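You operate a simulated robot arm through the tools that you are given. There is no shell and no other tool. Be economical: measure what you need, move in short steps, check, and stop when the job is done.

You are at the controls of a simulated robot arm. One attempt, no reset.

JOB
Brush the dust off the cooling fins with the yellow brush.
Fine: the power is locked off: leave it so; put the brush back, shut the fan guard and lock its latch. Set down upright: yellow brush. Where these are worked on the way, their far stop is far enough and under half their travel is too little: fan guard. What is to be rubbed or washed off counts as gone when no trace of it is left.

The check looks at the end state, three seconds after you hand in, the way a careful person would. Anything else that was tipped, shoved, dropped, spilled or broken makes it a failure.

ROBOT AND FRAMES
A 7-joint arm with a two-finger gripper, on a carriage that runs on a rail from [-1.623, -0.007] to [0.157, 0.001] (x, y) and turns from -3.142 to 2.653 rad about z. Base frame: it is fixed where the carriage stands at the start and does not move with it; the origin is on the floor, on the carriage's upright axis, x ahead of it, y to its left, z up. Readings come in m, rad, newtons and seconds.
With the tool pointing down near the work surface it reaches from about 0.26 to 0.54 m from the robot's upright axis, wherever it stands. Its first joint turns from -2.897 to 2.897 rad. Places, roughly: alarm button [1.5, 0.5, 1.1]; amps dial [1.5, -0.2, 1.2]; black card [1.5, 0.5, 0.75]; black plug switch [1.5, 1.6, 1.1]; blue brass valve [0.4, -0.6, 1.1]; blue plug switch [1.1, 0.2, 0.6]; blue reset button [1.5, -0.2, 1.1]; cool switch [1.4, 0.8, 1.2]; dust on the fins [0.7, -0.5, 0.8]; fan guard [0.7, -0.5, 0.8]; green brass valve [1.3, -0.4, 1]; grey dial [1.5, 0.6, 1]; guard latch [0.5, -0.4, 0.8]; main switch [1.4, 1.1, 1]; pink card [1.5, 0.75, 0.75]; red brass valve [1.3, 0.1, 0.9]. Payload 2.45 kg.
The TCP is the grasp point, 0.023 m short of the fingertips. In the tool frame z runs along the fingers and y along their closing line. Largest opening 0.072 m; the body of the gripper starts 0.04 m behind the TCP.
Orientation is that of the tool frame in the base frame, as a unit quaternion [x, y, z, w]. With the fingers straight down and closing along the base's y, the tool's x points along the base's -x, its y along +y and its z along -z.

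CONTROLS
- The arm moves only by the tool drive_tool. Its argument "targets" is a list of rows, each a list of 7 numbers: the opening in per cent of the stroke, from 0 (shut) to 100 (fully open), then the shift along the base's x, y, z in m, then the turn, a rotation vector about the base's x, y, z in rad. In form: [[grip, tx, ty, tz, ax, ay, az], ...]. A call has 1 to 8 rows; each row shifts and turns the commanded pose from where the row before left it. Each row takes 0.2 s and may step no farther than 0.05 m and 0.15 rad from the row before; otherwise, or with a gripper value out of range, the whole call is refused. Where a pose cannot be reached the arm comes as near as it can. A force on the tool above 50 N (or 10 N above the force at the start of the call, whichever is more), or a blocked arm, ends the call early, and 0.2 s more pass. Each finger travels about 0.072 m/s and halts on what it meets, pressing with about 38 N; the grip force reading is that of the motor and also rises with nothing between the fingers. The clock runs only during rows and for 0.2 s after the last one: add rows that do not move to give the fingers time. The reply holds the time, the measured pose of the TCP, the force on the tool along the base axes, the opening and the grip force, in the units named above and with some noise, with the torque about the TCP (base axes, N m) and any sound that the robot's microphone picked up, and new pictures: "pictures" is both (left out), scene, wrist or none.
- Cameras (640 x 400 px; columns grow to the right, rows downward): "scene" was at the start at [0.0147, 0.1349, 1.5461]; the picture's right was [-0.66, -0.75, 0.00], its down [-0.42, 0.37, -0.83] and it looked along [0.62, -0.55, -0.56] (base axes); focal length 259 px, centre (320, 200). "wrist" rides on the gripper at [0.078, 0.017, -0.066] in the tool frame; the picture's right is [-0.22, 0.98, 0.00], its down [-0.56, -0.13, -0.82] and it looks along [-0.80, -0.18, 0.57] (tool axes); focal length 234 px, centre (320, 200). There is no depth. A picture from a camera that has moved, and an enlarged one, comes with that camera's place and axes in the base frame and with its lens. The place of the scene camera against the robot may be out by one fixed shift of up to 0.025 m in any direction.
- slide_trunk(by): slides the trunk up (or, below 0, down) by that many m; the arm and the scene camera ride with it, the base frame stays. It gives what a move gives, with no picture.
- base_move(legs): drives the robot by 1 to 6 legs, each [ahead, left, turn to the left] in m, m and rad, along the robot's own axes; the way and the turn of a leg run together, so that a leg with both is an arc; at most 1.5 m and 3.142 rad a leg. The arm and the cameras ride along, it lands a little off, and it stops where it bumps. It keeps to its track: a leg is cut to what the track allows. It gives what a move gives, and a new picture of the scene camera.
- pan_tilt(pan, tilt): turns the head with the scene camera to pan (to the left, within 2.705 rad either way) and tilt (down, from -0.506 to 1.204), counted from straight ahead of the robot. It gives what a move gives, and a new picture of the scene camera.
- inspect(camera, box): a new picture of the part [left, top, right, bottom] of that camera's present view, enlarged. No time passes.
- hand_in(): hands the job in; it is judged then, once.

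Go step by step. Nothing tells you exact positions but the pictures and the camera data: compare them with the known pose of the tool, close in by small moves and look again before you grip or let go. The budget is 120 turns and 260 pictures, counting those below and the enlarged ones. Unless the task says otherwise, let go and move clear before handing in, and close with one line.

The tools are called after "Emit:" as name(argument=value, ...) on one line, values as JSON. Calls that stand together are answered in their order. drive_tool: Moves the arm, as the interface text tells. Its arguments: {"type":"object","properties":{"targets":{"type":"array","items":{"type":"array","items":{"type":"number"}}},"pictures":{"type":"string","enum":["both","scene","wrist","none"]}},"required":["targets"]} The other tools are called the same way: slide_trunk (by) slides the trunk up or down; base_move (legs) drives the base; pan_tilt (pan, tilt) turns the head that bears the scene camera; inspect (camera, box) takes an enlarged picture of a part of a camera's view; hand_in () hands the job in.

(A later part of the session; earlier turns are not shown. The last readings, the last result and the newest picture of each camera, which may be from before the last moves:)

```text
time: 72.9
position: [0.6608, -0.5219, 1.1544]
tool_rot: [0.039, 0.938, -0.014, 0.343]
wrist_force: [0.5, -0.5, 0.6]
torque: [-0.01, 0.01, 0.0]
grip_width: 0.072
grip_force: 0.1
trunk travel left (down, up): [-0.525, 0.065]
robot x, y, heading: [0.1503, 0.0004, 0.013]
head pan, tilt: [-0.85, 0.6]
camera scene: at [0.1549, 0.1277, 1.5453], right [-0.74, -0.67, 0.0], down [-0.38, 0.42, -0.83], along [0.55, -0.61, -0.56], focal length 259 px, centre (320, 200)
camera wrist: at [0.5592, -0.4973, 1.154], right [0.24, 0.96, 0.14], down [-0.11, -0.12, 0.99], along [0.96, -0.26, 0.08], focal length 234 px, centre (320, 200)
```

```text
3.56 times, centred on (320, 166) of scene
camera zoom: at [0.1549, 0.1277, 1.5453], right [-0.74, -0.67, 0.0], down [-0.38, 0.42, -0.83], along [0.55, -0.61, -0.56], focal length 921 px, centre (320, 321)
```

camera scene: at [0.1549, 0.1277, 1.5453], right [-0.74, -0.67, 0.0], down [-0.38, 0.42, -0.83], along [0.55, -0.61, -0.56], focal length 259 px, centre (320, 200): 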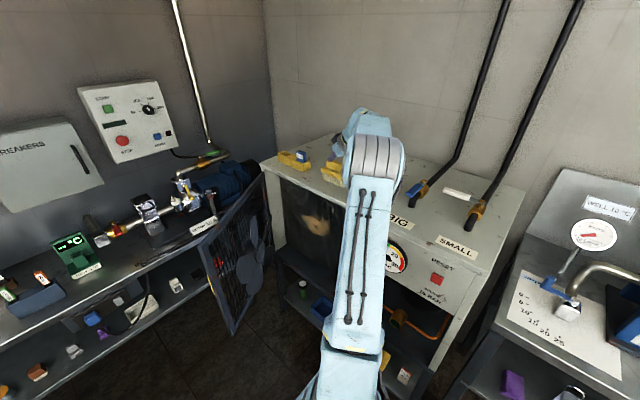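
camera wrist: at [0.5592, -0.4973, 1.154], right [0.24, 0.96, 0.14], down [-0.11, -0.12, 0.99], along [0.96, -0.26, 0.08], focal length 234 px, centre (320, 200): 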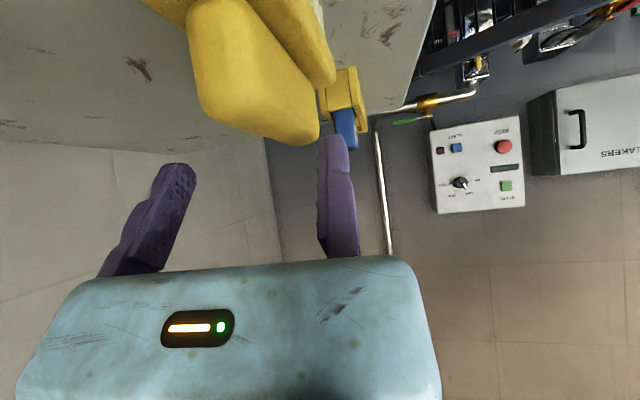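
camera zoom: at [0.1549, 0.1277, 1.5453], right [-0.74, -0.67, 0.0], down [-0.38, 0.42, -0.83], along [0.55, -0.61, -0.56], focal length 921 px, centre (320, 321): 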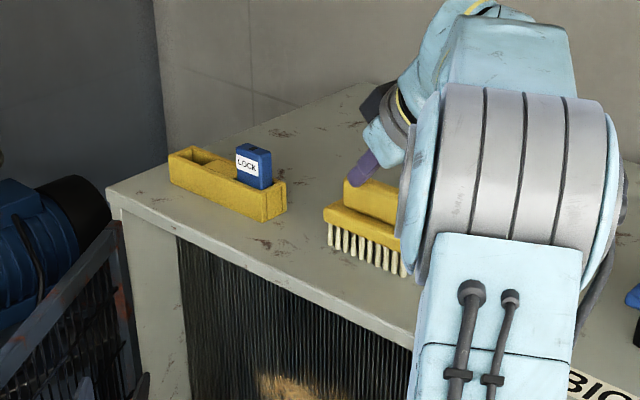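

Emit:
drive_tool(targets=[[100, 0, 0, -0.02, 0, 0, 0], [100, 0, 0, -0.01, 0, 0, 0], [100, 0, 0, -0.008, 0, 0, 0], [100, 0, 0, 0, 0, 0, 0]], pictures="wrist")

Emit:
inspect(camera="scene", box=[290, 130, 390, 200])

```text
time: 73.9
position: [0.6601, -0.5211, 1.1186]
tool_rot: [0.038, 0.938, -0.015, 0.344]
wrist_force: [0.3, -0.2, 12.8]
torque: [-0.02, -0.15, -0.04]
grip_width: 0.0721
grip_force: 0.0
trunk travel left (down, up): [-0.525, 0.065]
robot x, y, heading: [0.1543, 0.0005, 0.013]
head pan, tilt: [-0.85, 0.6]
camera wrist: at [0.5591, -0.4963, 1.1184], right [0.24, 0.96, 0.14], down [-0.11, -0.11, 0.99], along [0.96, -0.26, 0.08], focal length 234 px, centre (320, 200)
```

wrist: 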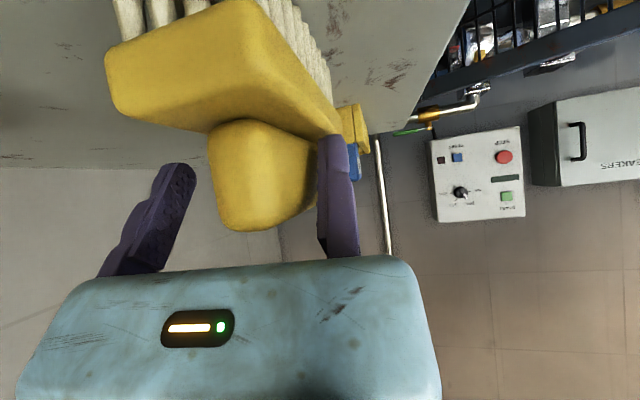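

```text
5.71 times, centred on (340, 165) of scene
camera zoom: at [0.1542, 0.1285, 1.5454], right [-0.74, -0.67, 0.0], down [-0.38, 0.42, -0.83], along [0.55, -0.61, -0.56], focal length 1480 px, centre (206, 400)
```

zoom: 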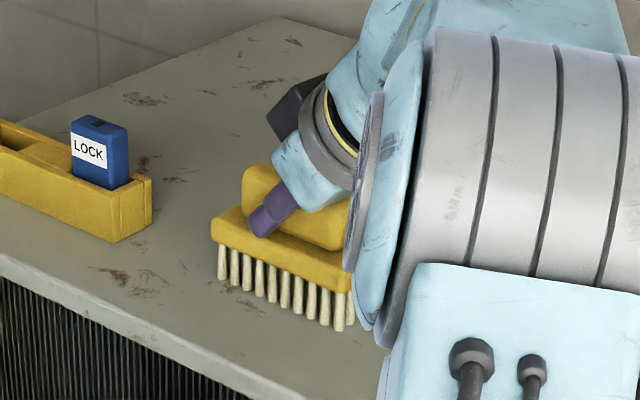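

Emit:
drive_tool(targets=[[100, 0, 0, 0.004, 0, 0, 0], [60, 0, 0, 0, 0, 0, 0], [30, 0, 0, 0, 0, 0, 0], [20, 0, 0, 0, 0, 0, 0], [20, 0, 0, 0, 0, 0, 0]], pictures="wrist")

```text
time: 75.1
position: [0.6604, -0.5221, 1.121]
tool_rot: [0.038, 0.938, -0.013, 0.343]
wrist_force: [0.4, 0.2, 0.6]
torque: [-0.01, 0.01, 0.0]
grip_width: 0.0214
grip_force: 37.7
trunk travel left (down, up): [-0.525, 0.065]
robot x, y, heading: [0.147, 0.004, 0.015]
head pan, tilt: [-0.85, 0.6]
camera wrist: at [0.5594, -0.4971, 1.1204], right [0.24, 0.96, 0.14], down [-0.11, -0.12, 0.99], along [0.96, -0.26, 0.08], focal length 234 px, centre (320, 200)
```

wrist: 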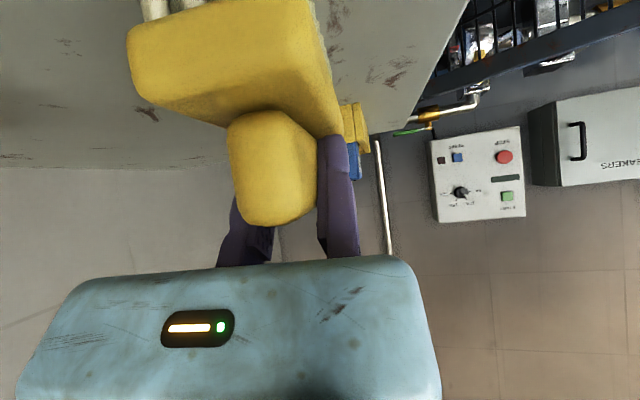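

Brush handle gripped (2.1 cm). Lifting it straight up.

Emit:
drive_tool(targets=[[15, 0, 0, 0.01, 0, 0, 0], [15, 0, 0, 0.02, 0, 0, 0], [15, 0, 0, 0.03, 0, 0, 0], [15, 0, 0.03, 0.02, 0, 0, 0], [15, 0, 0.04, 0, 0, 0, 0], [15, 0, 0.04, 0, 0, 0, 0]], pictures="both")

```text
time: 76.5
position: [0.6613, -0.4117, 1.1982]
tool_rot: [0.038, 0.939, -0.014, 0.343]
wrist_force: [-0.1, -0.1, -0.4]
torque: [0.01, 0.07, 0.03]
grip_width: 0.0212
grip_force: 37.8
trunk travel left (down, up): [-0.525, 0.065]
robot x, y, heading: [0.1493, 0.0033, 0.011]
head pan, tilt: [-0.85, 0.6]
camera scene: at [0.155, 0.1277, 1.5452], right [-0.74, -0.67, 0.0], down [-0.38, 0.42, -0.82], along [0.55, -0.61, -0.57], focal length 259 px, centre (320, 200)
camera wrist: at [0.5593, -0.3865, 1.1996], right [0.24, 0.96, 0.14], down [-0.11, -0.12, 0.99], along [0.96, -0.26, 0.08], focal length 234 px, centre (320, 200)
```

scene: 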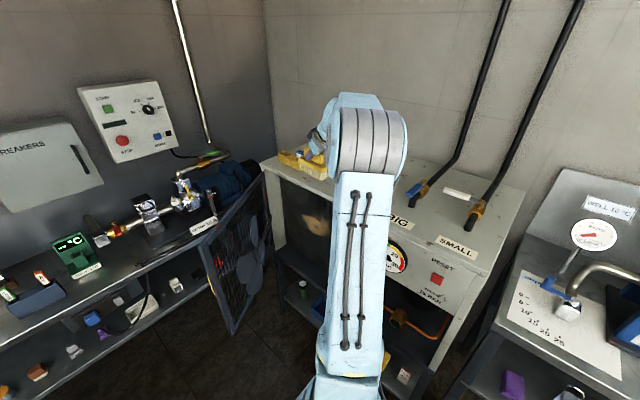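
wrist: 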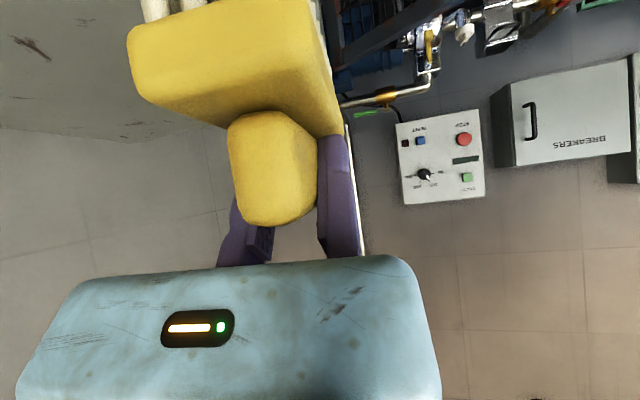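

Emit:
drive_tool(targets=[[15, -0.02, 0.04, 0, 0, 0, 0.08], [15, -0.02, 0.04, 0, -0.15, 0, 0], [15, -0.02, 0.04, 0, -0.15, 0, 0], [15, -0.02, 0.04, 0, -0.15, 0, 0], [15, -0.02, 0.04, 0, -0.15, 0, 0], [15, 0, 0.01, 0, -0.15, 0, 0], [15, 0, 0, 0, -0.15, 0, 0], [15, 0, 0, 0, -0.15, 0, 0]], pictures="none")

Emit:
drive_tool(targets=[[15, 0, 0, 0, -0.15, 0, 0], [15, 0, 0, 0, -0.15, 0, 0], [15, 0, 0, 0, -0.15, 0, 0], [15, 0, 0, 0, -0.07, 0, 0], [15, 0, 0, 0, 0, 0, 0]], pictures="both")

```text
time: 78.3
position: [0.56, -0.2046, 1.201]
tool_rot: [-0.172, 0.813, -0.47, 0.297]
wrist_force: [0.4, -1.3, -1.2]
torque: [0.13, 0.02, 0.06]
grip_width: 0.021
grip_force: 38.0
trunk travel left (down, up): [-0.525, 0.065]
robot x, y, heading: [0.15, 0.0001, 0.015]
head pan, tilt: [-0.85, 0.6]
```

```text
time: 79.5
position: [0.5632, -0.2025, 1.2012]
tool_rot: [-0.241, 0.665, -0.664, 0.242]
wrist_force: [-0.4, -0.3, -2.2]
torque: [0.05, -0.02, -0.01]
grip_width: 0.0211
grip_force: 38.5
out of reach, approached as far as the arm can: row 4
trunk travel left (down, up): [-0.525, 0.065]
robot x, y, heading: [0.1497, 0.0002, 0.01]
head pan, tilt: [-0.85, 0.6]
camera scene: at [0.155, 0.1279, 1.5452], right [-0.74, -0.67, 0.0], down [-0.38, 0.42, -0.83], along [0.55, -0.61, -0.56], focal length 259 px, centre (320, 200)
camera wrist: at [0.4603, -0.2034, 1.1847], right [0.17, 0.14, -0.98], down [-0.1, 0.99, 0.13], along [0.98, 0.08, 0.18], focal length 234 px, centre (320, 200)
```

scene: 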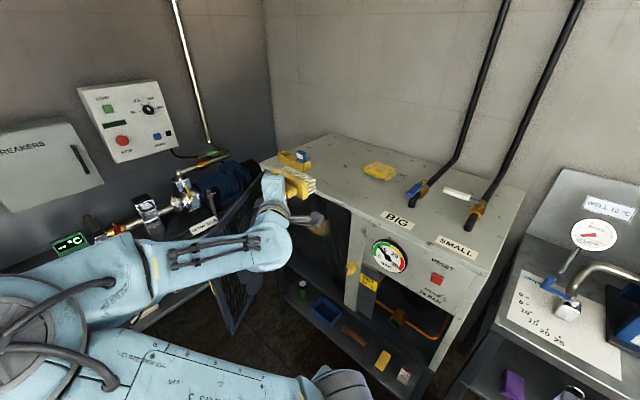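
wrist: 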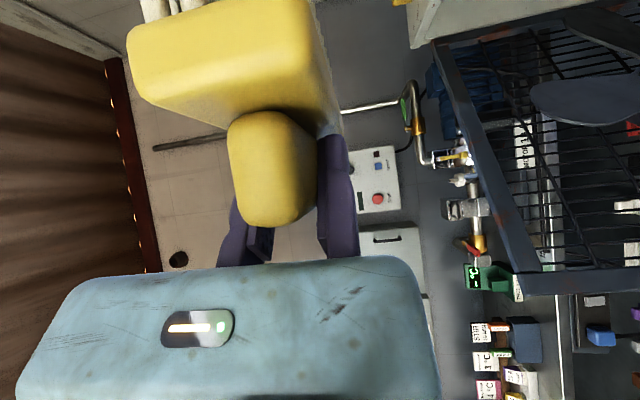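

Brush held with bristles facing the cabinet. Lower the trunk to dust height.

Emit:
slide_trunk(by=-0.4)

Emit:
drive_tool(targets=[[15, 0.03, 0, 0, 0, 0, 0], [15, 0.03, 0, 0, 0, 0, 0], [15, 0.03, -0.03, 0, 0, 0, 0], [15, 0, -0.03, 0, 0, 0, 0]], pictures="both")

```text
time: 83.4
position: [0.5625, -0.2027, 0.8023]
tool_rot: [-0.242, 0.665, -0.663, 0.243]
wrist_force: [1.1, 0.2, -1.6]
torque: [0.06, 0.03, 0.0]
grip_width: 0.0212
grip_force: 37.7
trunk travel left (down, up): [-0.125, 0.465]
robot x, y, heading: [0.1491, 0.0021, 0.009]
head pan, tilt: [-0.85, 0.6]
```

```text
time: 84.4
position: [0.6529, -0.2624, 0.8031]
tool_rot: [-0.241, 0.665, -0.663, 0.243]
wrist_force: [-0.4, 0.5, -1.3]
torque: [0.07, 0.01, -0.02]
grip_width: 0.0209
grip_force: 38.3
trunk travel left (down, up): [-0.125, 0.465]
robot x, y, heading: [0.1468, 0.0037, 0.014]
head pan, tilt: [-0.85, 0.6]
camera scene: at [0.1548, 0.1282, 1.1452], right [-0.74, -0.67, 0.0], down [-0.38, 0.42, -0.83], along [0.55, -0.61, -0.56], focal length 259 px, centre (320, 200)
camera wrist: at [0.5509, -0.2639, 0.7858], right [0.17, 0.14, -0.98], down [-0.1, 0.99, 0.13], along [0.98, 0.08, 0.18], focal length 234 px, centre (320, 200)
```

scene: 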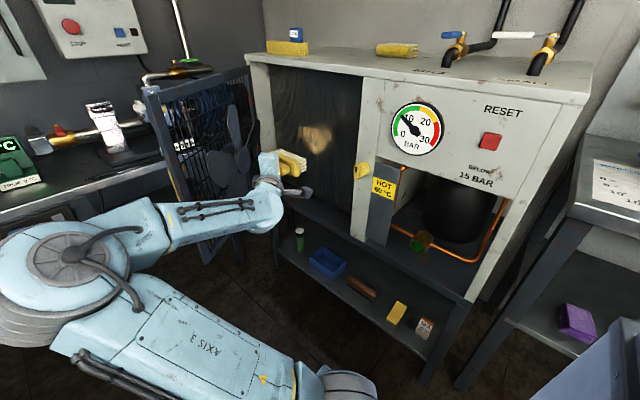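
wrist: 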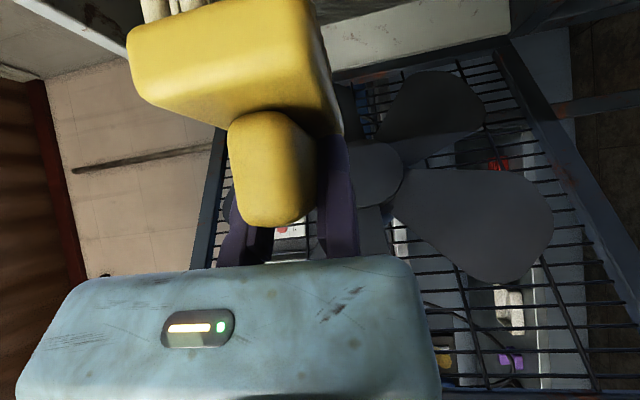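

Emit:
inspect(camera="scene", box=[230, 60, 390, 220])

```text
2.50 times, centred on (310, 140) of scene
camera zoom: at [0.1548, 0.1282, 1.1452], right [-0.74, -0.67, 0.0], down [-0.38, 0.42, -0.83], along [0.55, -0.61, -0.56], focal length 648 px, centre (345, 350)
```

zoom: 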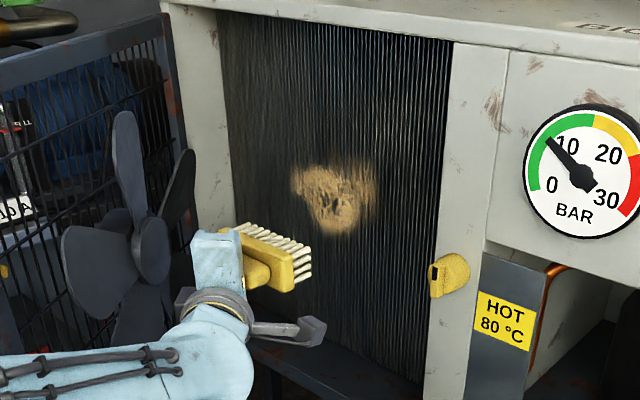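

Dust spans about x 0.68–0.85, z 0.73–0.865 on vertical fins. I advance into the cavity till the bristles touch.

Emit:
drive_tool(targets=[[15, 0.02, -0.04, 0, 0, 0, 0], [15, 0.02, -0.04, 0, 0, 0, 0], [15, 0, -0.04, 0, 0, 0, 0], [15, 0, -0.02, 0, 0, 0, 0], [15, 0, -0.01, 0, 0, 0, 0], [15, 0, -0.01, 0, 0, 0, 0], [15, 0, -0.01, 0, 0, 0, 0]], pictures="scene")

Emit:
inspect(camera="scene", box=[230, 60, 390, 220])

```text
time: 86.0
position: [0.6941, -0.3931, 0.8011]
tool_rot: [-0.242, 0.664, -0.664, 0.244]
wrist_force: [0.2, -0.6, -1.0]
torque: [0.06, 0.03, 0.02]
grip_width: 0.0209
grip_force: 37.9
out of reach, approached as far as the arm can: row 4, 5, 6, 7
trunk travel left (down, up): [-0.125, 0.465]
robot x, y, heading: [0.1508, 0.0026, 0.013]
head pan, tilt: [-0.85, 0.6]
camera scene: at [0.1549, 0.1278, 1.1452], right [-0.74, -0.67, 0.0], down [-0.38, 0.42, -0.83], along [0.55, -0.61, -0.56], focal length 259 px, centre (320, 200)
```

scene: 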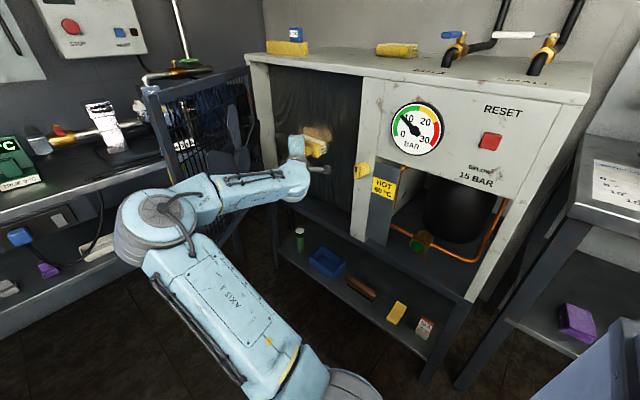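

```text
2.50 times, centred on (310, 140) of scene
camera zoom: at [0.1549, 0.1278, 1.1452], right [-0.74, -0.67, 0.0], down [-0.38, 0.42, -0.83], along [0.55, -0.61, -0.56], focal length 648 px, centre (345, 350)
```

zoom: 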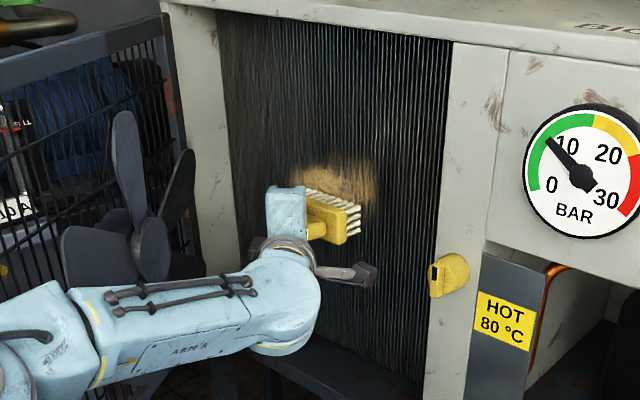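

The arm hits a reach limit just short of the fins although it isn't stretched; I'll try another trunk height for the same tool pose.

Emit:
drive_tool(targets=[[15, 0, 0.03, 0, 0, 0, 0]], pictures="none")

Emit:
slide_trunk(by=0.12)

Emit:
drive_tool(targets=[[15, 0, 0, -0.04, 0, 0, 0], [15, 0, 0, -0.04, 0, 0, 0], [15, 0, 0, -0.04, 0, 0, 0], [15, 0, -0.03, 0, 0, 0, 0], [15, 0, -0.02, 0, 0, 0, 0], [15, 0, -0.02, 0, 0, 0, 0]], pictures="scene")

```text
time: 86.4
position: [0.6929, -0.3652, 0.802]
tool_rot: [-0.242, 0.665, -0.664, 0.242]
wrist_force: [0.5, -0.4, -1.6]
torque: [0.04, 0.0, 0.04]
grip_width: 0.0212
grip_force: 38.4
trunk travel left (down, up): [-0.125, 0.465]
robot x, y, heading: [0.146, 0.0012, 0.013]
head pan, tilt: [-0.85, 0.6]
```

```text
time: 87.9
position: [0.6933, -0.3624, 0.9203]
tool_rot: [-0.242, 0.665, -0.664, 0.243]
wrist_force: [1.0, -1.1, -1.7]
torque: [0.05, 0.0, 0.02]
grip_width: 0.0212
grip_force: 37.9
trunk travel left (down, up): [-0.245, 0.345]
robot x, y, heading: [0.1518, 0.0016, 0.011]
head pan, tilt: [-0.85, 0.6]
```

```text
time: 89.3
position: [0.6928, -0.3829, 0.8025]
tool_rot: [-0.242, 0.665, -0.664, 0.243]
wrist_force: [0.2, 0.9, -1.1]
torque: [0.1, -0.02, -0.01]
grip_width: 0.0211
grip_force: 37.6
out of reach, approached as far as the arm can: row 4, 5, 6
trunk travel left (down, up): [-0.245, 0.345]
robot x, y, heading: [0.1474, 0.0026, 0.016]
head pan, tilt: [-0.85, 0.6]
camera scene: at [0.1549, 0.1278, 1.2652], right [-0.74, -0.67, 0.0], down [-0.38, 0.42, -0.83], along [0.55, -0.61, -0.56], focal length 259 px, centre (320, 200)
```

scene: 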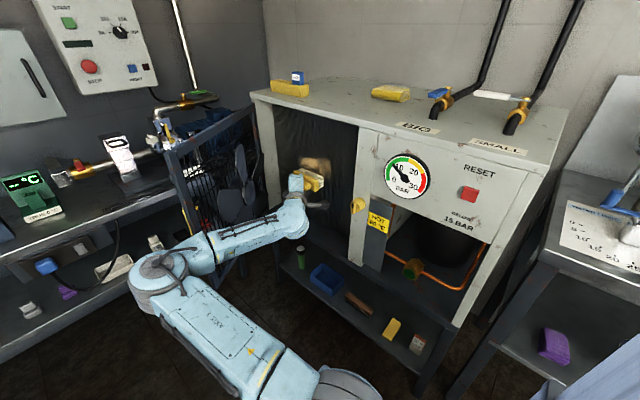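

The elbow is swung out sideways, which limits reach. I'll back out, roll the tool to its neutral roll and see whether the elbow straightens.

Emit:
drive_tool(targets=[[15, -0.01, 0.04, 0, 0, 0, 0], [15, -0.02, 0.04, 0, 0, 0, 0], [15, -0.02, 0.04, 0, 0, 0, 0], [15, 0, 0, 0.03, 0.096, -0.1155, 0], [15, 0, 0, 0.03, 0.096, -0.1155, 0], [15, 0, 0, 0.02, 0.096, -0.1155, 0], [15, 0, 0, 0, 0.096, -0.1155, 0], [15, 0, 0, 0, 0.096, -0.1155, 0]], pictures="none")

Emit:
drive_tool(targets=[[15, 0, 0, 0, 0.096, -0.1155, 0], [15, 0, 0, 0, 0.096, -0.1155, 0], [15, 0, 0, 0, 0.096, -0.1155, 0], [15, 0, 0, 0, 0.096, -0.1155, 0], [15, 0, 0, 0, 0.096, -0.1155, 0], [15, 0, 0, 0, 0.045, -0.055, 0]], pictures="both")

```text
time: 91.1
position: [0.6422, -0.2628, 0.8814]
tool_rot: [0.02, 0.706, -0.529, 0.471]
wrist_force: [0.5, 0.1, -1.9]
torque: [0.03, 0.0, 0.01]
grip_width: 0.0214
grip_force: 38.0
trunk travel left (down, up): [-0.245, 0.345]
robot x, y, heading: [0.1477, -0.0002, 0.011]
head pan, tilt: [-0.85, 0.6]
```

```text
time: 92.5
position: [0.6433, -0.2622, 0.8815]
tool_rot: [0.301, 0.637, -0.299, 0.643]
wrist_force: [-0.7, 0.1, -1.0]
torque: [0.03, -0.01, 0.0]
grip_width: 0.0212
grip_force: 38.2
trunk travel left (down, up): [-0.245, 0.345]
robot x, y, heading: [0.1499, -0.0021, 0.009]
head pan, tilt: [-0.85, 0.6]
camera scene: at [0.1549, 0.1278, 1.2652], right [-0.74, -0.67, 0.0], down [-0.38, 0.42, -0.83], along [0.55, -0.61, -0.56], focal length 259 px, centre (320, 200)
camera wrist: at [0.6137, -0.2019, 0.8038], right [0.75, 0.62, 0.22], down [-0.63, 0.55, 0.55], along [0.22, -0.55, 0.8], focal length 234 px, centre (320, 200)
```

scene: 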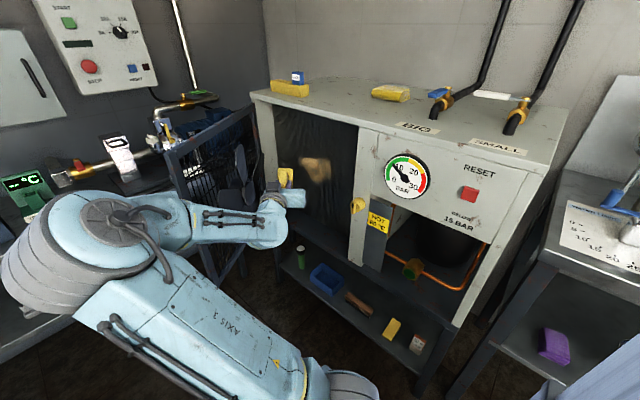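
wrist: 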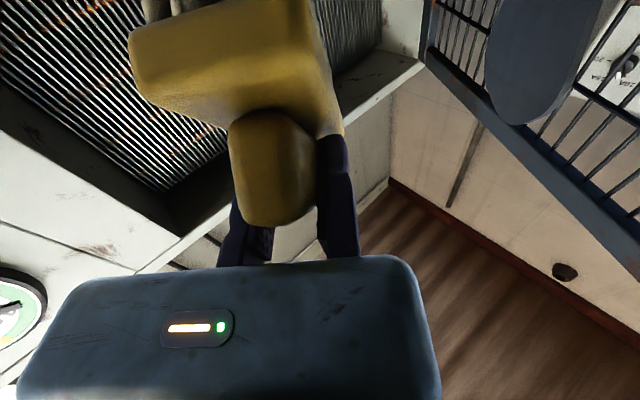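

Emit:
drive_tool(targets=[[15, -0.01, 0.045, 0, 0, 0, 0], [15, -0.01, 0.045, 0, 0, 0, 0], [15, -0.01, 0.045, 0, 0, 0, 0], [15, 0, 0.045, 0, 0, 0, 0], [15, 0, 0.045, 0, 0, 0, 0], [15, 0, 0.045, 0, 0, 0, 0]], pictures="none")

Emit:
base_move(legs=[[0, 0, -0.6]])

```text
time: 93.9
position: [0.6133, 0.0085, 0.8804]
tool_rot: [0.3, 0.638, -0.299, 0.643]
wrist_force: [0.0, -0.6, -0.7]
torque: [0.04, 0.01, -0.01]
grip_width: 0.0213
grip_force: 37.7
trunk travel left (down, up): [-0.245, 0.345]
robot x, y, heading: [0.1513, 0.0013, 0.012]
head pan, tilt: [-0.85, 0.6]
```

```text
time: 95.9
position: [0.5419, -0.248, 0.8805]
tool_rot: [0.47, 0.525, -0.471, 0.53]
wrist_force: [-0.2, 0.2, -2.2]
torque: [0.01, 0.02, 0.01]
grip_width: 0.021
grip_force: 38.5
trunk travel left (down, up): [-0.245, 0.345]
robot x, y, heading: [0.1493, -0.0006, -0.571]
head pan, tilt: [-0.85, 0.6]
camera scene: at [0.2204, 0.11, 1.2652], right [-0.99, -0.15, 0.0], down [-0.08, 0.56, -0.83], along [0.12, -0.82, -0.56], focal length 259 px, centre (320, 200)
```

scene: 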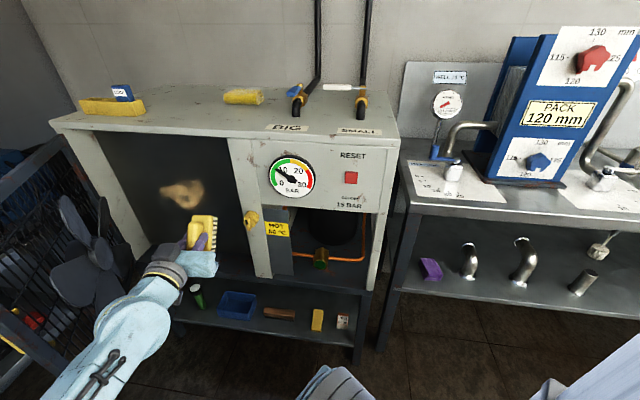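

Emit:
drive_tool(targets=[[15, 0.02, 0, 0, 0, 0, 0.145], [15, 0.02, 0, 0, 0, 0, 0.145], [15, 0.02, 0, 0, 0, 0, 0.145], [15, 0.02, 0, 0, 0, 0, 0.145], [15, 0, 0, 0, -0.096, 0.1155, 0], [15, 0, 0, 0, -0.096, 0.1155, 0], [15, 0, 0, 0, -0.096, 0.1155, 0], [15, 0, 0, 0, -0.096, 0.1155, 0]], pictures="none")

Emit:
drive_tool(targets=[[15, 0, 0, -0.02, -0.096, 0.1155, 0], [15, 0, 0, -0.02, -0.096, 0.1155, 0], [15, 0, 0, -0.02, -0.096, 0.1155, 0], [15, 0, 0, 0, -0.096, 0.1155, 0], [15, 0, 0, 0, -0.096, 0.1155, 0], [15, 0, 0, 0, -0.096, 0.1155, 0], [15, 0, 0, 0, -0.045, 0.055, 0]], pictures="scene")

```text
time: 97.7
position: [0.6198, -0.2485, 0.8816]
tool_rot: [0.098, 0.698, -0.477, 0.525]
wrist_force: [-0.8, -0.2, -1.9]
torque: [0.06, -0.05, -0.01]
grip_width: 0.0212
grip_force: 37.8
trunk travel left (down, up): [-0.245, 0.345]
robot x, y, heading: [0.1534, 0.0009, -0.568]
head pan, tilt: [-0.85, 0.6]
```

```text
time: 99.3
position: [0.6209, -0.248, 0.8204]
tool_rot: [0.242, -0.664, 0.665, -0.241]
wrist_force: [-0.5, -0.7, -1.4]
torque: [0.04, -0.02, 0.0]
grip_width: 0.0213
grip_force: 38.3
trunk travel left (down, up): [-0.245, 0.345]
robot x, y, heading: [0.1517, -0.0005, -0.572]
head pan, tilt: [-0.85, 0.6]
camera scene: at [0.2204, 0.11, 1.2652], right [-0.99, -0.15, 0.0], down [-0.08, 0.56, -0.83], along [0.12, -0.82, -0.56], focal length 259 px, centre (320, 200)
```

scene: 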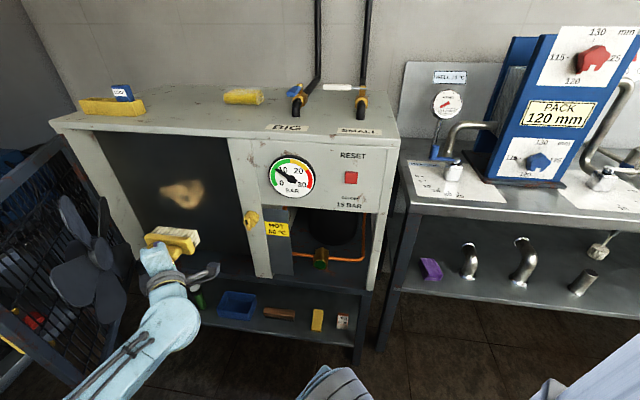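

Emit:
drive_tool(targets=[[15, 0.02, -0.04, 0, 0, 0, 0], [15, 0.02, -0.04, 0, 0, 0, 0], [15, 0.02, -0.04, 0, 0, 0, 0], [15, 0.01, -0.03, 0, 0, 0, 0], [15, 0, -0.02, 0, 0, 0, 0], [15, 0, -0.01, 0, 0, 0, 0], [15, 0, -0.01, 0, 0, 0, 0]], pictures="scene")

```text
time: 100.9
position: [0.6914, -0.4366, 0.8204]
tool_rot: [-0.242, 0.665, -0.664, 0.243]
wrist_force: [-0.3, 0.7, -1.0]
torque: [0.06, -0.01, 0.0]
grip_width: 0.021
grip_force: 38.1
trunk travel left (down, up): [-0.245, 0.345]
robot x, y, heading: [0.1504, 0.0032, -0.573]
head pan, tilt: [-0.85, 0.6]
camera scene: at [0.2204, 0.1102, 1.2652], right [-0.99, -0.15, 0.0], down [-0.08, 0.56, -0.83], along [0.12, -0.82, -0.56], focal length 259 px, centre (320, 200)
```

scene: 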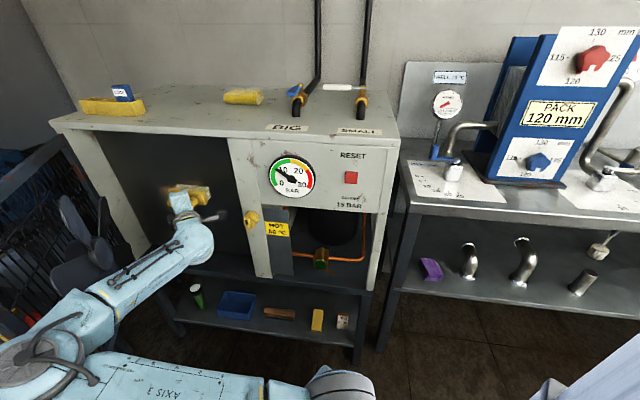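

The reach problem is solved. Continue in small steps until contact.

Emit:
drive_tool(targets=[[15, 0, -0.006, 0, 0, 0, 0], [15, 0, -0.006, 0, 0, 0, 0], [15, 0, -0.006, 0, 0, 0, 0], [15, 0, 0, 0, 0, 0, 0]], pictures="scene")

Emit:
inspect(camera="scene", box=[100, 130, 260, 250])

```text
time: 101.9
position: [0.6918, -0.4552, 0.8221]
tool_rot: [0.242, -0.664, 0.665, -0.243]
wrist_force: [-0.9, 0.7, -0.6]
torque: [0.02, -0.02, 0.0]
grip_width: 0.0211
grip_force: 38.0
trunk travel left (down, up): [-0.245, 0.345]
robot x, y, heading: [0.1492, 0.0004, -0.566]
head pan, tilt: [-0.85, 0.6]
camera scene: at [0.2204, 0.11, 1.2652], right [-0.99, -0.15, 0.0], down [-0.08, 0.56, -0.83], along [0.12, -0.82, -0.56], focal length 259 px, centre (320, 200)
```

scene: 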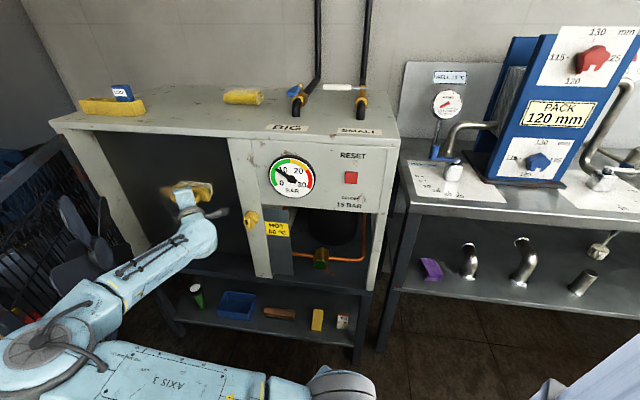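

```text
3.33 times, centred on (180, 190) of scene
camera zoom: at [0.2204, 0.11, 1.2652], right [-0.99, -0.15, 0.0], down [-0.08, 0.56, -0.83], along [0.12, -0.82, -0.56], focal length 863 px, centre (787, 233)
```

zoom: 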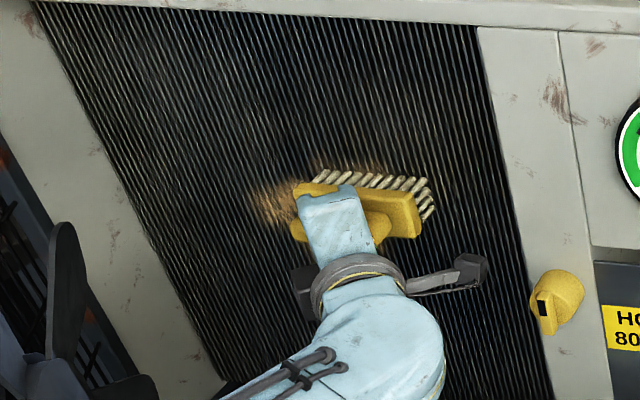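

Emit:
drive_tool(targets=[[15, 0, -0.006, 0, 0, 0, 0], [15, 0, -0.006, 0, 0, 0, 0], [15, 0, -0.006, 0, 0, 0, 0], [15, 0, -0.006, 0, 0, 0, 0], [15, 0, 0, 0, 0, 0, 0]], pictures="none")

```text
time: 102.4
position: [0.6938, -0.4573, 0.8204]
tool_rot: [-0.246, 0.664, -0.662, 0.246]
wrist_force: [-2.0, 13.8, 0.1]
torque: [-0.26, -0.06, -0.51]
grip_width: 0.0211
grip_force: 38.6
trunk travel left (down, up): [-0.245, 0.345]
robot x, y, heading: [0.152, -0.0035, -0.572]
head pan, tilt: [-0.85, 0.6]
stopped in row 2: the force on the tool passed its limit at 59 N (the readings are from after the stop); the commanded pose is now the measured one
```

Bristles contact the fins at TCP y≈−0.457. Now sweep with light pressure.

Emit:
drive_tool(targets=[[15, 0, 0, 0.03, 0, 0, 0], [15, 0, 0, 0.03, 0, 0, 0], [15, 0, 0, -0.03, 0, 0, 0], [15, 0, 0, -0.03, 0, 0, 0], [15, 0, 0, -0.03, 0, 0, 0], [15, 0, 0, -0.03, 0, 0, 0], [15, 0, 0, -0.03, 0, 0, 0], [15, 0, 0, 0, 0, 0, 0]], pictures="scene")

Emit:
inspect(camera="scene", box=[100, 130, 260, 250])

```text
time: 104.2
position: [0.6926, -0.4581, 0.7289]
tool_rot: [-0.246, 0.663, -0.663, 0.245]
wrist_force: [1.1, 25.0, 3.4]
torque: [-0.37, 0.02, 0.73]
grip_width: 0.0213
grip_force: 37.4
trunk travel left (down, up): [-0.245, 0.345]
robot x, y, heading: [0.1485, -0.0046, -0.573]
head pan, tilt: [-0.85, 0.6]
camera scene: at [0.2198, 0.1118, 1.2651], right [-0.99, -0.15, 0.0], down [-0.09, 0.56, -0.83], along [0.13, -0.82, -0.56], focal length 259 px, centre (320, 200)
```

scene: 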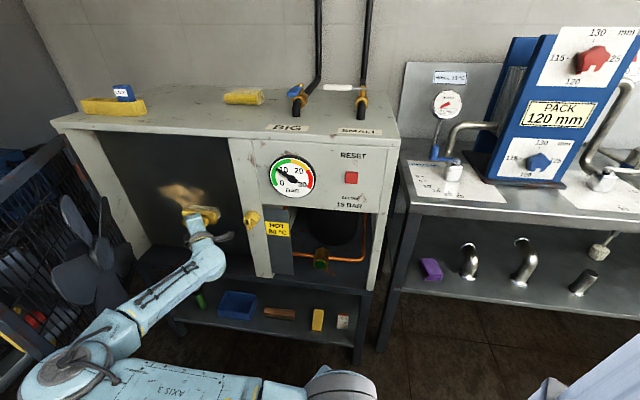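

```text
3.33 times, centred on (180, 190) of scene
camera zoom: at [0.2198, 0.1118, 1.2651], right [-0.99, -0.15, 0.0], down [-0.09, 0.56, -0.83], along [0.13, -0.82, -0.56], focal length 863 px, centre (787, 233)
```

zoom: 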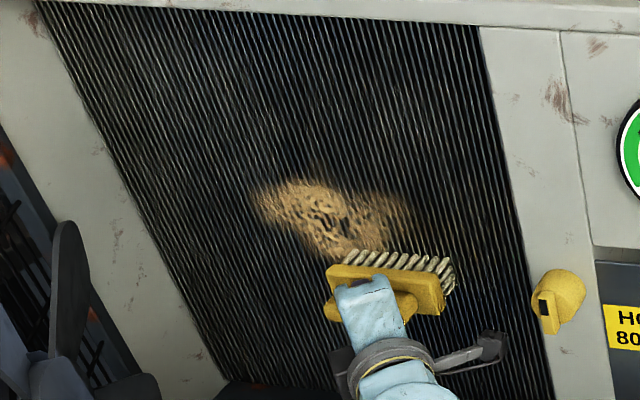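

Emit:
drive_tool(targets=[[15, 0.02, 0, 0.03, 0, 0, 0], [15, 0.01, 0, 0.035, 0, 0, 0], [15, 0.01, 0, 0.035, 0, 0, 0], [15, 0, 0, 0.035, 0, 0, 0], [15, 0, 0, -0.035, 0, 0, 0], [15, 0, 0, -0.035, 0, 0, 0], [15, 0, 0, -0.035, 0, 0, 0], [15, 0, 0, -0.035, 0, 0, 0]], pictures="scene")

Emit:
inspect(camera="scene", box=[100, 130, 260, 250])

```text
time: 106.0
position: [0.7332, -0.4578, 0.7263]
tool_rot: [0.245, -0.663, 0.664, -0.244]
wrist_force: [-0.1, 33.6, 8.9]
torque: [-0.71, -0.18, 0.94]
grip_width: 0.0212
grip_force: 38.3
trunk travel left (down, up): [-0.245, 0.345]
robot x, y, heading: [0.1536, 0.0015, -0.573]
head pan, tilt: [-0.85, 0.6]
camera scene: at [0.2195, 0.1125, 1.2651], right [-0.99, -0.15, 0.0], down [-0.09, 0.56, -0.83], along [0.13, -0.82, -0.56], focal length 259 px, centre (320, 200)
```

scene: 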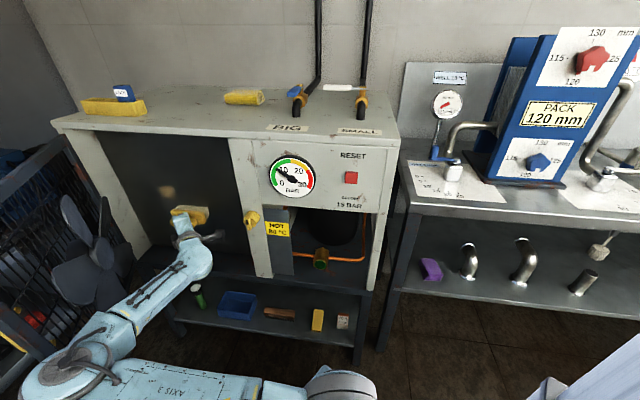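

```text
3.33 times, centred on (180, 190) of scene
camera zoom: at [0.2195, 0.1125, 1.2651], right [-0.99, -0.15, 0.0], down [-0.09, 0.56, -0.83], along [0.13, -0.82, -0.56], focal length 863 px, centre (787, 233)
```

zoom: 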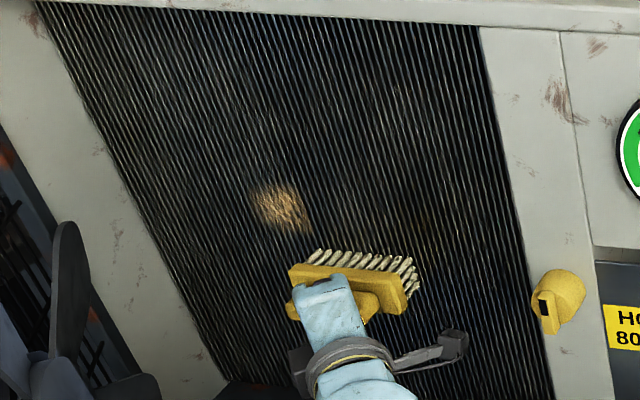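

Most of the dust is gone; a patch remains on the far side. One more stroke there.

Emit:
drive_tool(targets=[[15, 0.025, 0, 0.02, 0, 0, 0], [15, 0.025, 0, 0.035, 0, 0, 0], [15, 0.005, 0, 0.035, 0, 0, 0], [15, 0, 0, 0.035, 0, 0, 0], [15, 0, 0, -0.035, 0, 0, 0], [15, 0, 0, -0.035, 0, 0, 0], [15, 0, 0, -0.035, 0, 0, 0], [15, 0, 0, -0.035, 0, 0, 0]], pictures="none")

Emit:
inspect(camera="scene", box=[100, 130, 260, 250])

```text
time: 107.8
position: [0.7894, -0.4582, 0.7082]
tool_rot: [-0.247, 0.664, -0.662, 0.245]
wrist_force: [1.2, 21.6, 4.0]
torque: [-0.41, -0.08, 0.89]
grip_width: 0.0212
grip_force: 38.0
trunk travel left (down, up): [-0.245, 0.345]
robot x, y, heading: [0.1519, -0.0021, -0.565]
head pan, tilt: [-0.85, 0.6]
```

```text
3.33 times, centred on (180, 190) of scene
camera zoom: at [0.2198, 0.1115, 1.2651], right [-0.99, -0.15, 0.0], down [-0.09, 0.56, -0.83], along [0.13, -0.82, -0.56], focal length 863 px, centre (787, 233)
```

zoom: 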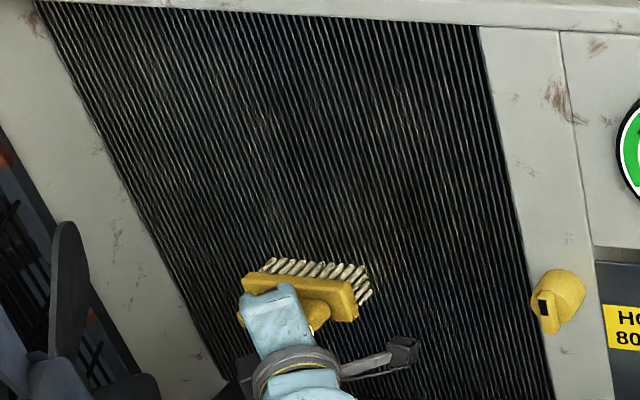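

Clean-looking; one more pass over the centre and near side to remove faint traces.

Emit:
drive_tool(targets=[[15, -0.02, 0, 0.035, 0, 0, 0], [15, -0.02, 0, 0.035, 0, 0, 0], [15, 0, 0, 0.035, 0, 0, 0], [15, 0, 0, 0.035, 0, 0, 0], [15, 0, 0, 0.03, 0, 0, 0], [15, -0.02, 0, -0.035, 0, 0, 0], [15, -0.01, 0, -0.035, 0, 0, 0], [15, -0.01, 0, -0.035, 0, 0, 0]], pictures="none")

Emit:
drive_tool(targets=[[15, 0, 0, -0.035, 0, 0, 0], [15, 0, 0, -0.03, 0, 0, 0], [15, -0.03, 0, 0.035, 0, 0, 0], [15, -0.01, 0, 0.035, 0, 0, 0], [15, 0, 0, 0.035, 0, 0, 0], [15, 0, 0, 0.035, 0, 0, 0], [15, 0, 0, 0.02, 0, 0, 0], [15, 0, 0.02, 0, 0, 0, 0]], pictures="none")

Emit:
drive_tool(targets=[[15, -0.01, 0.04, 0, 0, 0, 0], [15, -0.01, 0.04, 0, 0, 0, 0], [15, -0.01, 0.04, 0, 0, 0, 0], [15, 0, 0.04, 0, 0, 0, 0]], pictures="scene")

Emit:
inspect(camera="scene", box=[90, 130, 250, 260])

```text
time: 109.6
position: [0.7082, -0.4591, 0.7755]
tool_rot: [-0.247, 0.663, -0.663, 0.245]
wrist_force: [5.0, 26.0, 5.0]
torque: [-0.43, 0.31, -0.21]
grip_width: 0.0212
grip_force: 38.1
trunk travel left (down, up): [-0.245, 0.345]
robot x, y, heading: [0.1506, -0.0002, -0.57]
head pan, tilt: [-0.85, 0.6]
```

```text
time: 111.4
position: [0.6643, -0.4427, 0.8712]
tool_rot: [0.242, -0.664, 0.664, -0.243]
wrist_force: [0.2, -0.4, -0.3]
torque: [0.03, -0.05, 0.04]
grip_width: 0.0214
grip_force: 37.9
trunk travel left (down, up): [-0.245, 0.345]
robot x, y, heading: [0.1464, -0.0013, -0.568]
head pan, tilt: [-0.85, 0.6]
```

```text
time: 112.4
position: [0.6362, -0.2807, 0.8713]
tool_rot: [-0.244, 0.664, -0.662, 0.245]
wrist_force: [0.3, -0.6, -1.6]
torque: [0.04, -0.02, 0.01]
grip_width: 0.0207
grip_force: 38.3
trunk travel left (down, up): [-0.245, 0.345]
robot x, y, heading: [0.1489, 0.0033, -0.569]
head pan, tilt: [-0.85, 0.6]
camera scene: at [0.2201, 0.1094, 1.2653], right [-0.99, -0.15, 0.0], down [-0.09, 0.56, -0.82], along [0.12, -0.82, -0.57], focal length 259 px, centre (320, 200)
```

scene: 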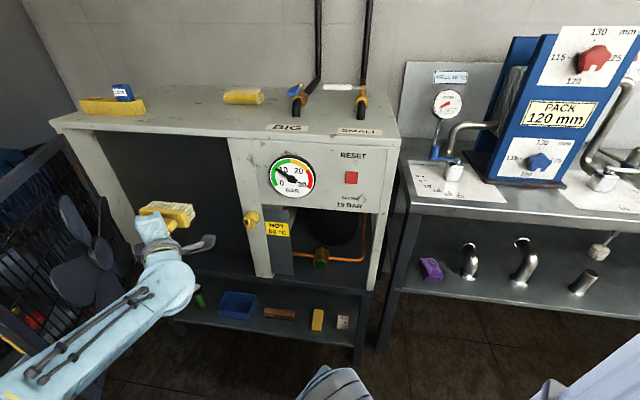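

```text
3.08 times, centred on (170, 195) of scene
camera zoom: at [0.2201, 0.1094, 1.2653], right [-0.99, -0.15, 0.0], down [-0.09, 0.56, -0.82], along [0.12, -0.82, -0.57], focal length 797 px, centre (782, 215)
```

zoom: 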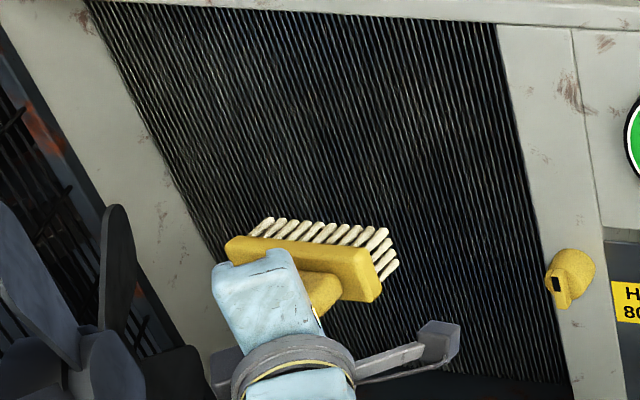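

Fins look clean. Raise the trunk and bring the brush back upright to its place.

Emit:
slide_trunk(by=0.28)

Emit:
drive_tool(targets=[[15, 0, 0.03, 0.04, 0.0, 0, 0], [15, 0, 0.03, 0.02, 0.15, 0, 0], [15, 0, 0, 0, 0.15, 0, 0], [15, 0, 0, 0, 0.15, 0, 0], [15, 0, 0, 0, 0.15, 0, 0], [15, 0, 0, 0, 0.15, 0, 0], [15, 0, 0, 0, 0.15, 0, 0], [15, 0, 0, 0, 0.15, 0, 0]], pictures="none")

Emit:
drive_tool(targets=[[15, 0, 0, 0, 0.15, 0, 0], [15, 0, 0, 0, 0.15, 0, 0], [15, 0, 0, 0, 0.15, 0, 0], [15, 0, 0, 0, 0.07, 0, 0], [15, 0, 0, 0, 0, 0, 0]], pictures="scene")

Emit:
inspect(camera="scene", box=[60, 180, 240, 320])

```text
time: 115.2
position: [0.6375, -0.2809, 1.1511]
tool_rot: [-0.244, 0.664, -0.663, 0.245]
wrist_force: [-0.6, -0.4, -0.4]
torque: [0.06, 0.0, -0.01]
grip_width: 0.0212
grip_force: 37.8
trunk travel left (down, up): [-0.525, 0.065]
robot x, y, heading: [0.1454, -0.0009, -0.572]
head pan, tilt: [-0.85, 0.6]
```

```text
time: 117.0
position: [0.6382, -0.2209, 1.2104]
tool_rot: [-0.09, 0.907, -0.24, 0.334]
wrist_force: [0.3, -0.5, -1.0]
torque: [0.0, 0.0, -0.01]
grip_width: 0.0214
grip_force: 37.8
trunk travel left (down, up): [-0.525, 0.065]
robot x, y, heading: [0.1483, 0.0004, -0.57]
head pan, tilt: [-0.85, 0.6]
```

```text
time: 118.2
position: [0.6375, -0.2207, 1.2118]
tool_rot: [0.0, 0.938, 0.001, 0.346]
wrist_force: [0.3, -0.8, -1.8]
torque: [0.0, 0.02, -0.01]
grip_width: 0.0212
grip_force: 37.9
trunk travel left (down, up): [-0.525, 0.065]
robot x, y, heading: [0.153, 0.0014, -0.567]
head pan, tilt: [-0.85, 0.6]
camera scene: at [0.22, 0.11, 1.5452], right [-0.99, -0.15, 0.0], down [-0.09, 0.56, -0.83], along [0.13, -0.82, -0.57], focal length 259 px, centre (320, 200)
```

scene: 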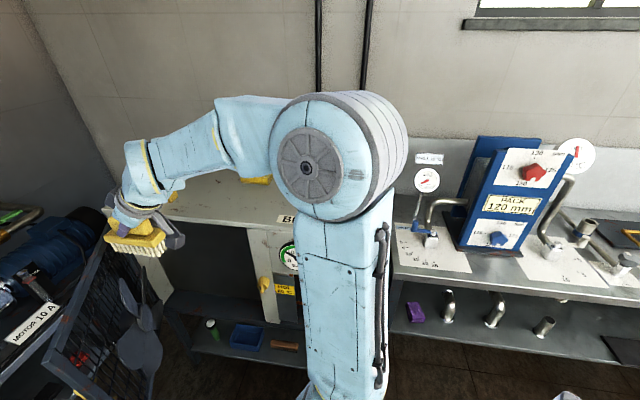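

```text
2.86 times, centred on (150, 250) of scene
camera zoom: at [0.22, 0.11, 1.5452], right [-0.99, -0.15, 0.0], down [-0.09, 0.56, -0.83], along [0.13, -0.82, -0.57], focal length 740 px, centre (806, 57)
```

zoom: 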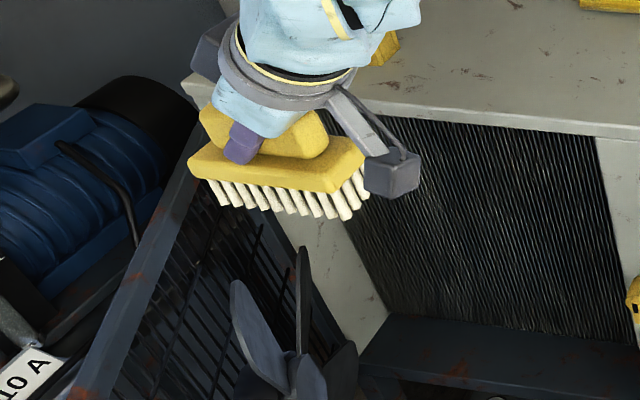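

Emit:
drive_tool(targets=[[15, 0.005, -0.04, 0, 0, 0, -0.04], [15, 0.005, -0.04, 0, 0, 0, -0.04], [15, 0.005, -0.04, 0, 0, 0, 0], [15, 0.005, -0.04, 0, 0, 0, 0], [15, 0.002, -0.04, 0, 0, 0, 0], [15, 0, -0.04, 0, 0, 0, 0], [15, 0, -0.04, 0, 0, 0, 0], [15, 0, -0.034, 0, 0, 0, 0]], pictures="both")

```text
time: 120.0
position: [0.6609, -0.5349, 1.2095]
tool_rot: [0.037, 0.938, -0.013, 0.346]
wrist_force: [0.7, -0.1, -0.4]
torque: [0.02, 0.01, -0.04]
grip_width: 0.0207
grip_force: 38.5
trunk travel left (down, up): [-0.525, 0.065]
robot x, y, heading: [0.1466, 0.0008, -0.568]
head pan, tilt: [-0.85, 0.6]
camera scene: at [0.2201, 0.11, 1.5452], right [-0.99, -0.15, 0.0], down [-0.09, 0.56, -0.83], along [0.13, -0.82, -0.56], focal length 259 px, centre (320, 200)
camera wrist: at [0.5602, -0.5102, 1.2094], right [0.24, 0.96, 0.14], down [-0.12, -0.12, 0.99], along [0.96, -0.26, 0.08], focal length 234 px, centre (320, 200)
```

scene: 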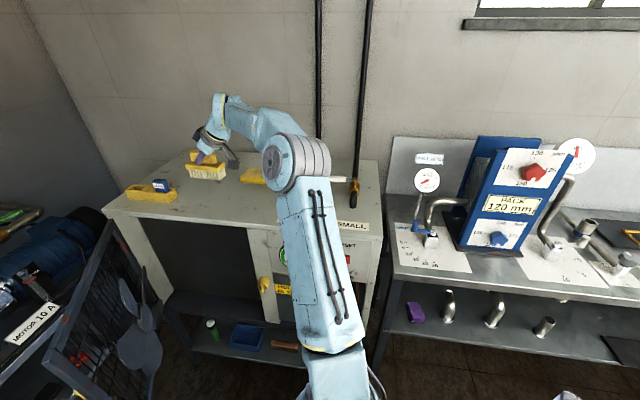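
wrist: 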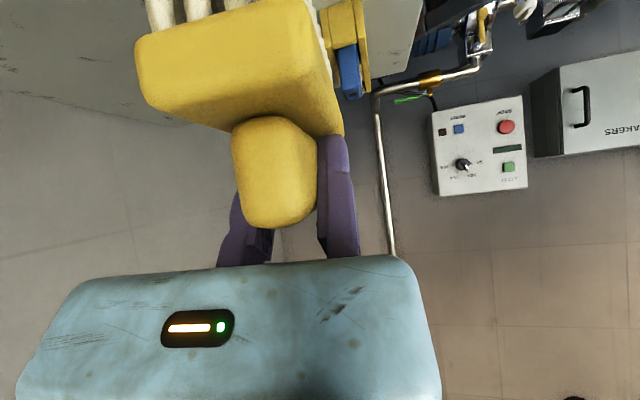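

Emit:
drive_tool(targets=[[15, 0, 0, -0.04, 0, 0, 0], [15, 0, 0, -0.03, 0, 0, 0], [15, 0, 0, -0.008, 0, 0, 0], [15, 0, 0, -0.004, 0, 0, 0], [15, 0, 0, 0, 0, 0, 0]], pictures="scene")

Emit:
inspect(camera="scene", box=[120, 130, 280, 230])

```text
time: 121.2
position: [0.6607, -0.5356, 1.1276]
tool_rot: [0.037, 0.937, -0.013, 0.346]
wrist_force: [0.0, 0.2, -0.7]
torque: [0.0, 0.0, 0.0]
grip_width: 0.0213
grip_force: 38.0
trunk travel left (down, up): [-0.525, 0.065]
robot x, y, heading: [0.1489, 0.0018, -0.568]
head pan, tilt: [-0.85, 0.6]
camera scene: at [0.22, 0.11, 1.5452], right [-0.99, -0.15, 0.0], down [-0.09, 0.56, -0.83], along [0.13, -0.82, -0.56], focal length 259 px, centre (320, 200)
```

scene: 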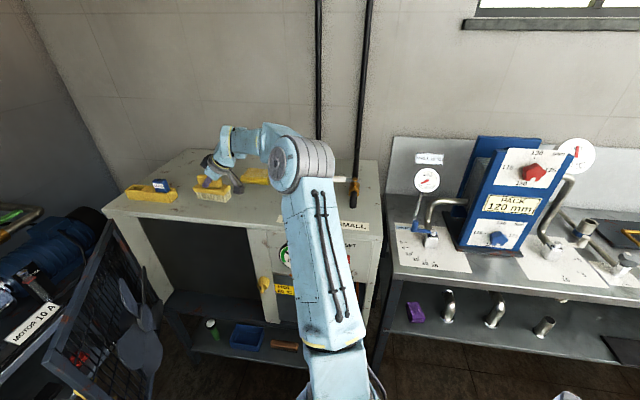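

```text
4.00 times, centred on (200, 180) of scene
camera zoom: at [0.22, 0.11, 1.5452], right [-0.99, -0.15, 0.0], down [-0.09, 0.56, -0.83], along [0.13, -0.82, -0.56], focal length 1036 px, centre (800, 280)
```

zoom: 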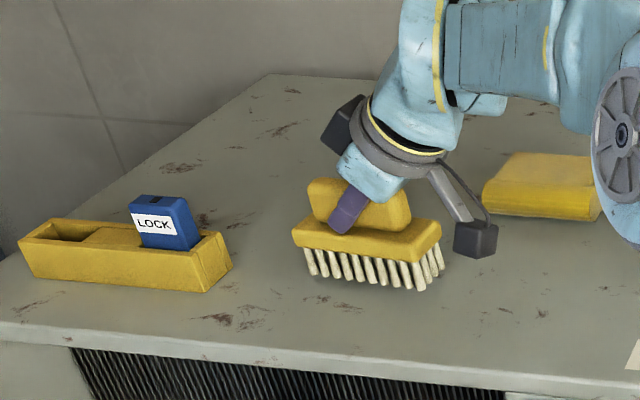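

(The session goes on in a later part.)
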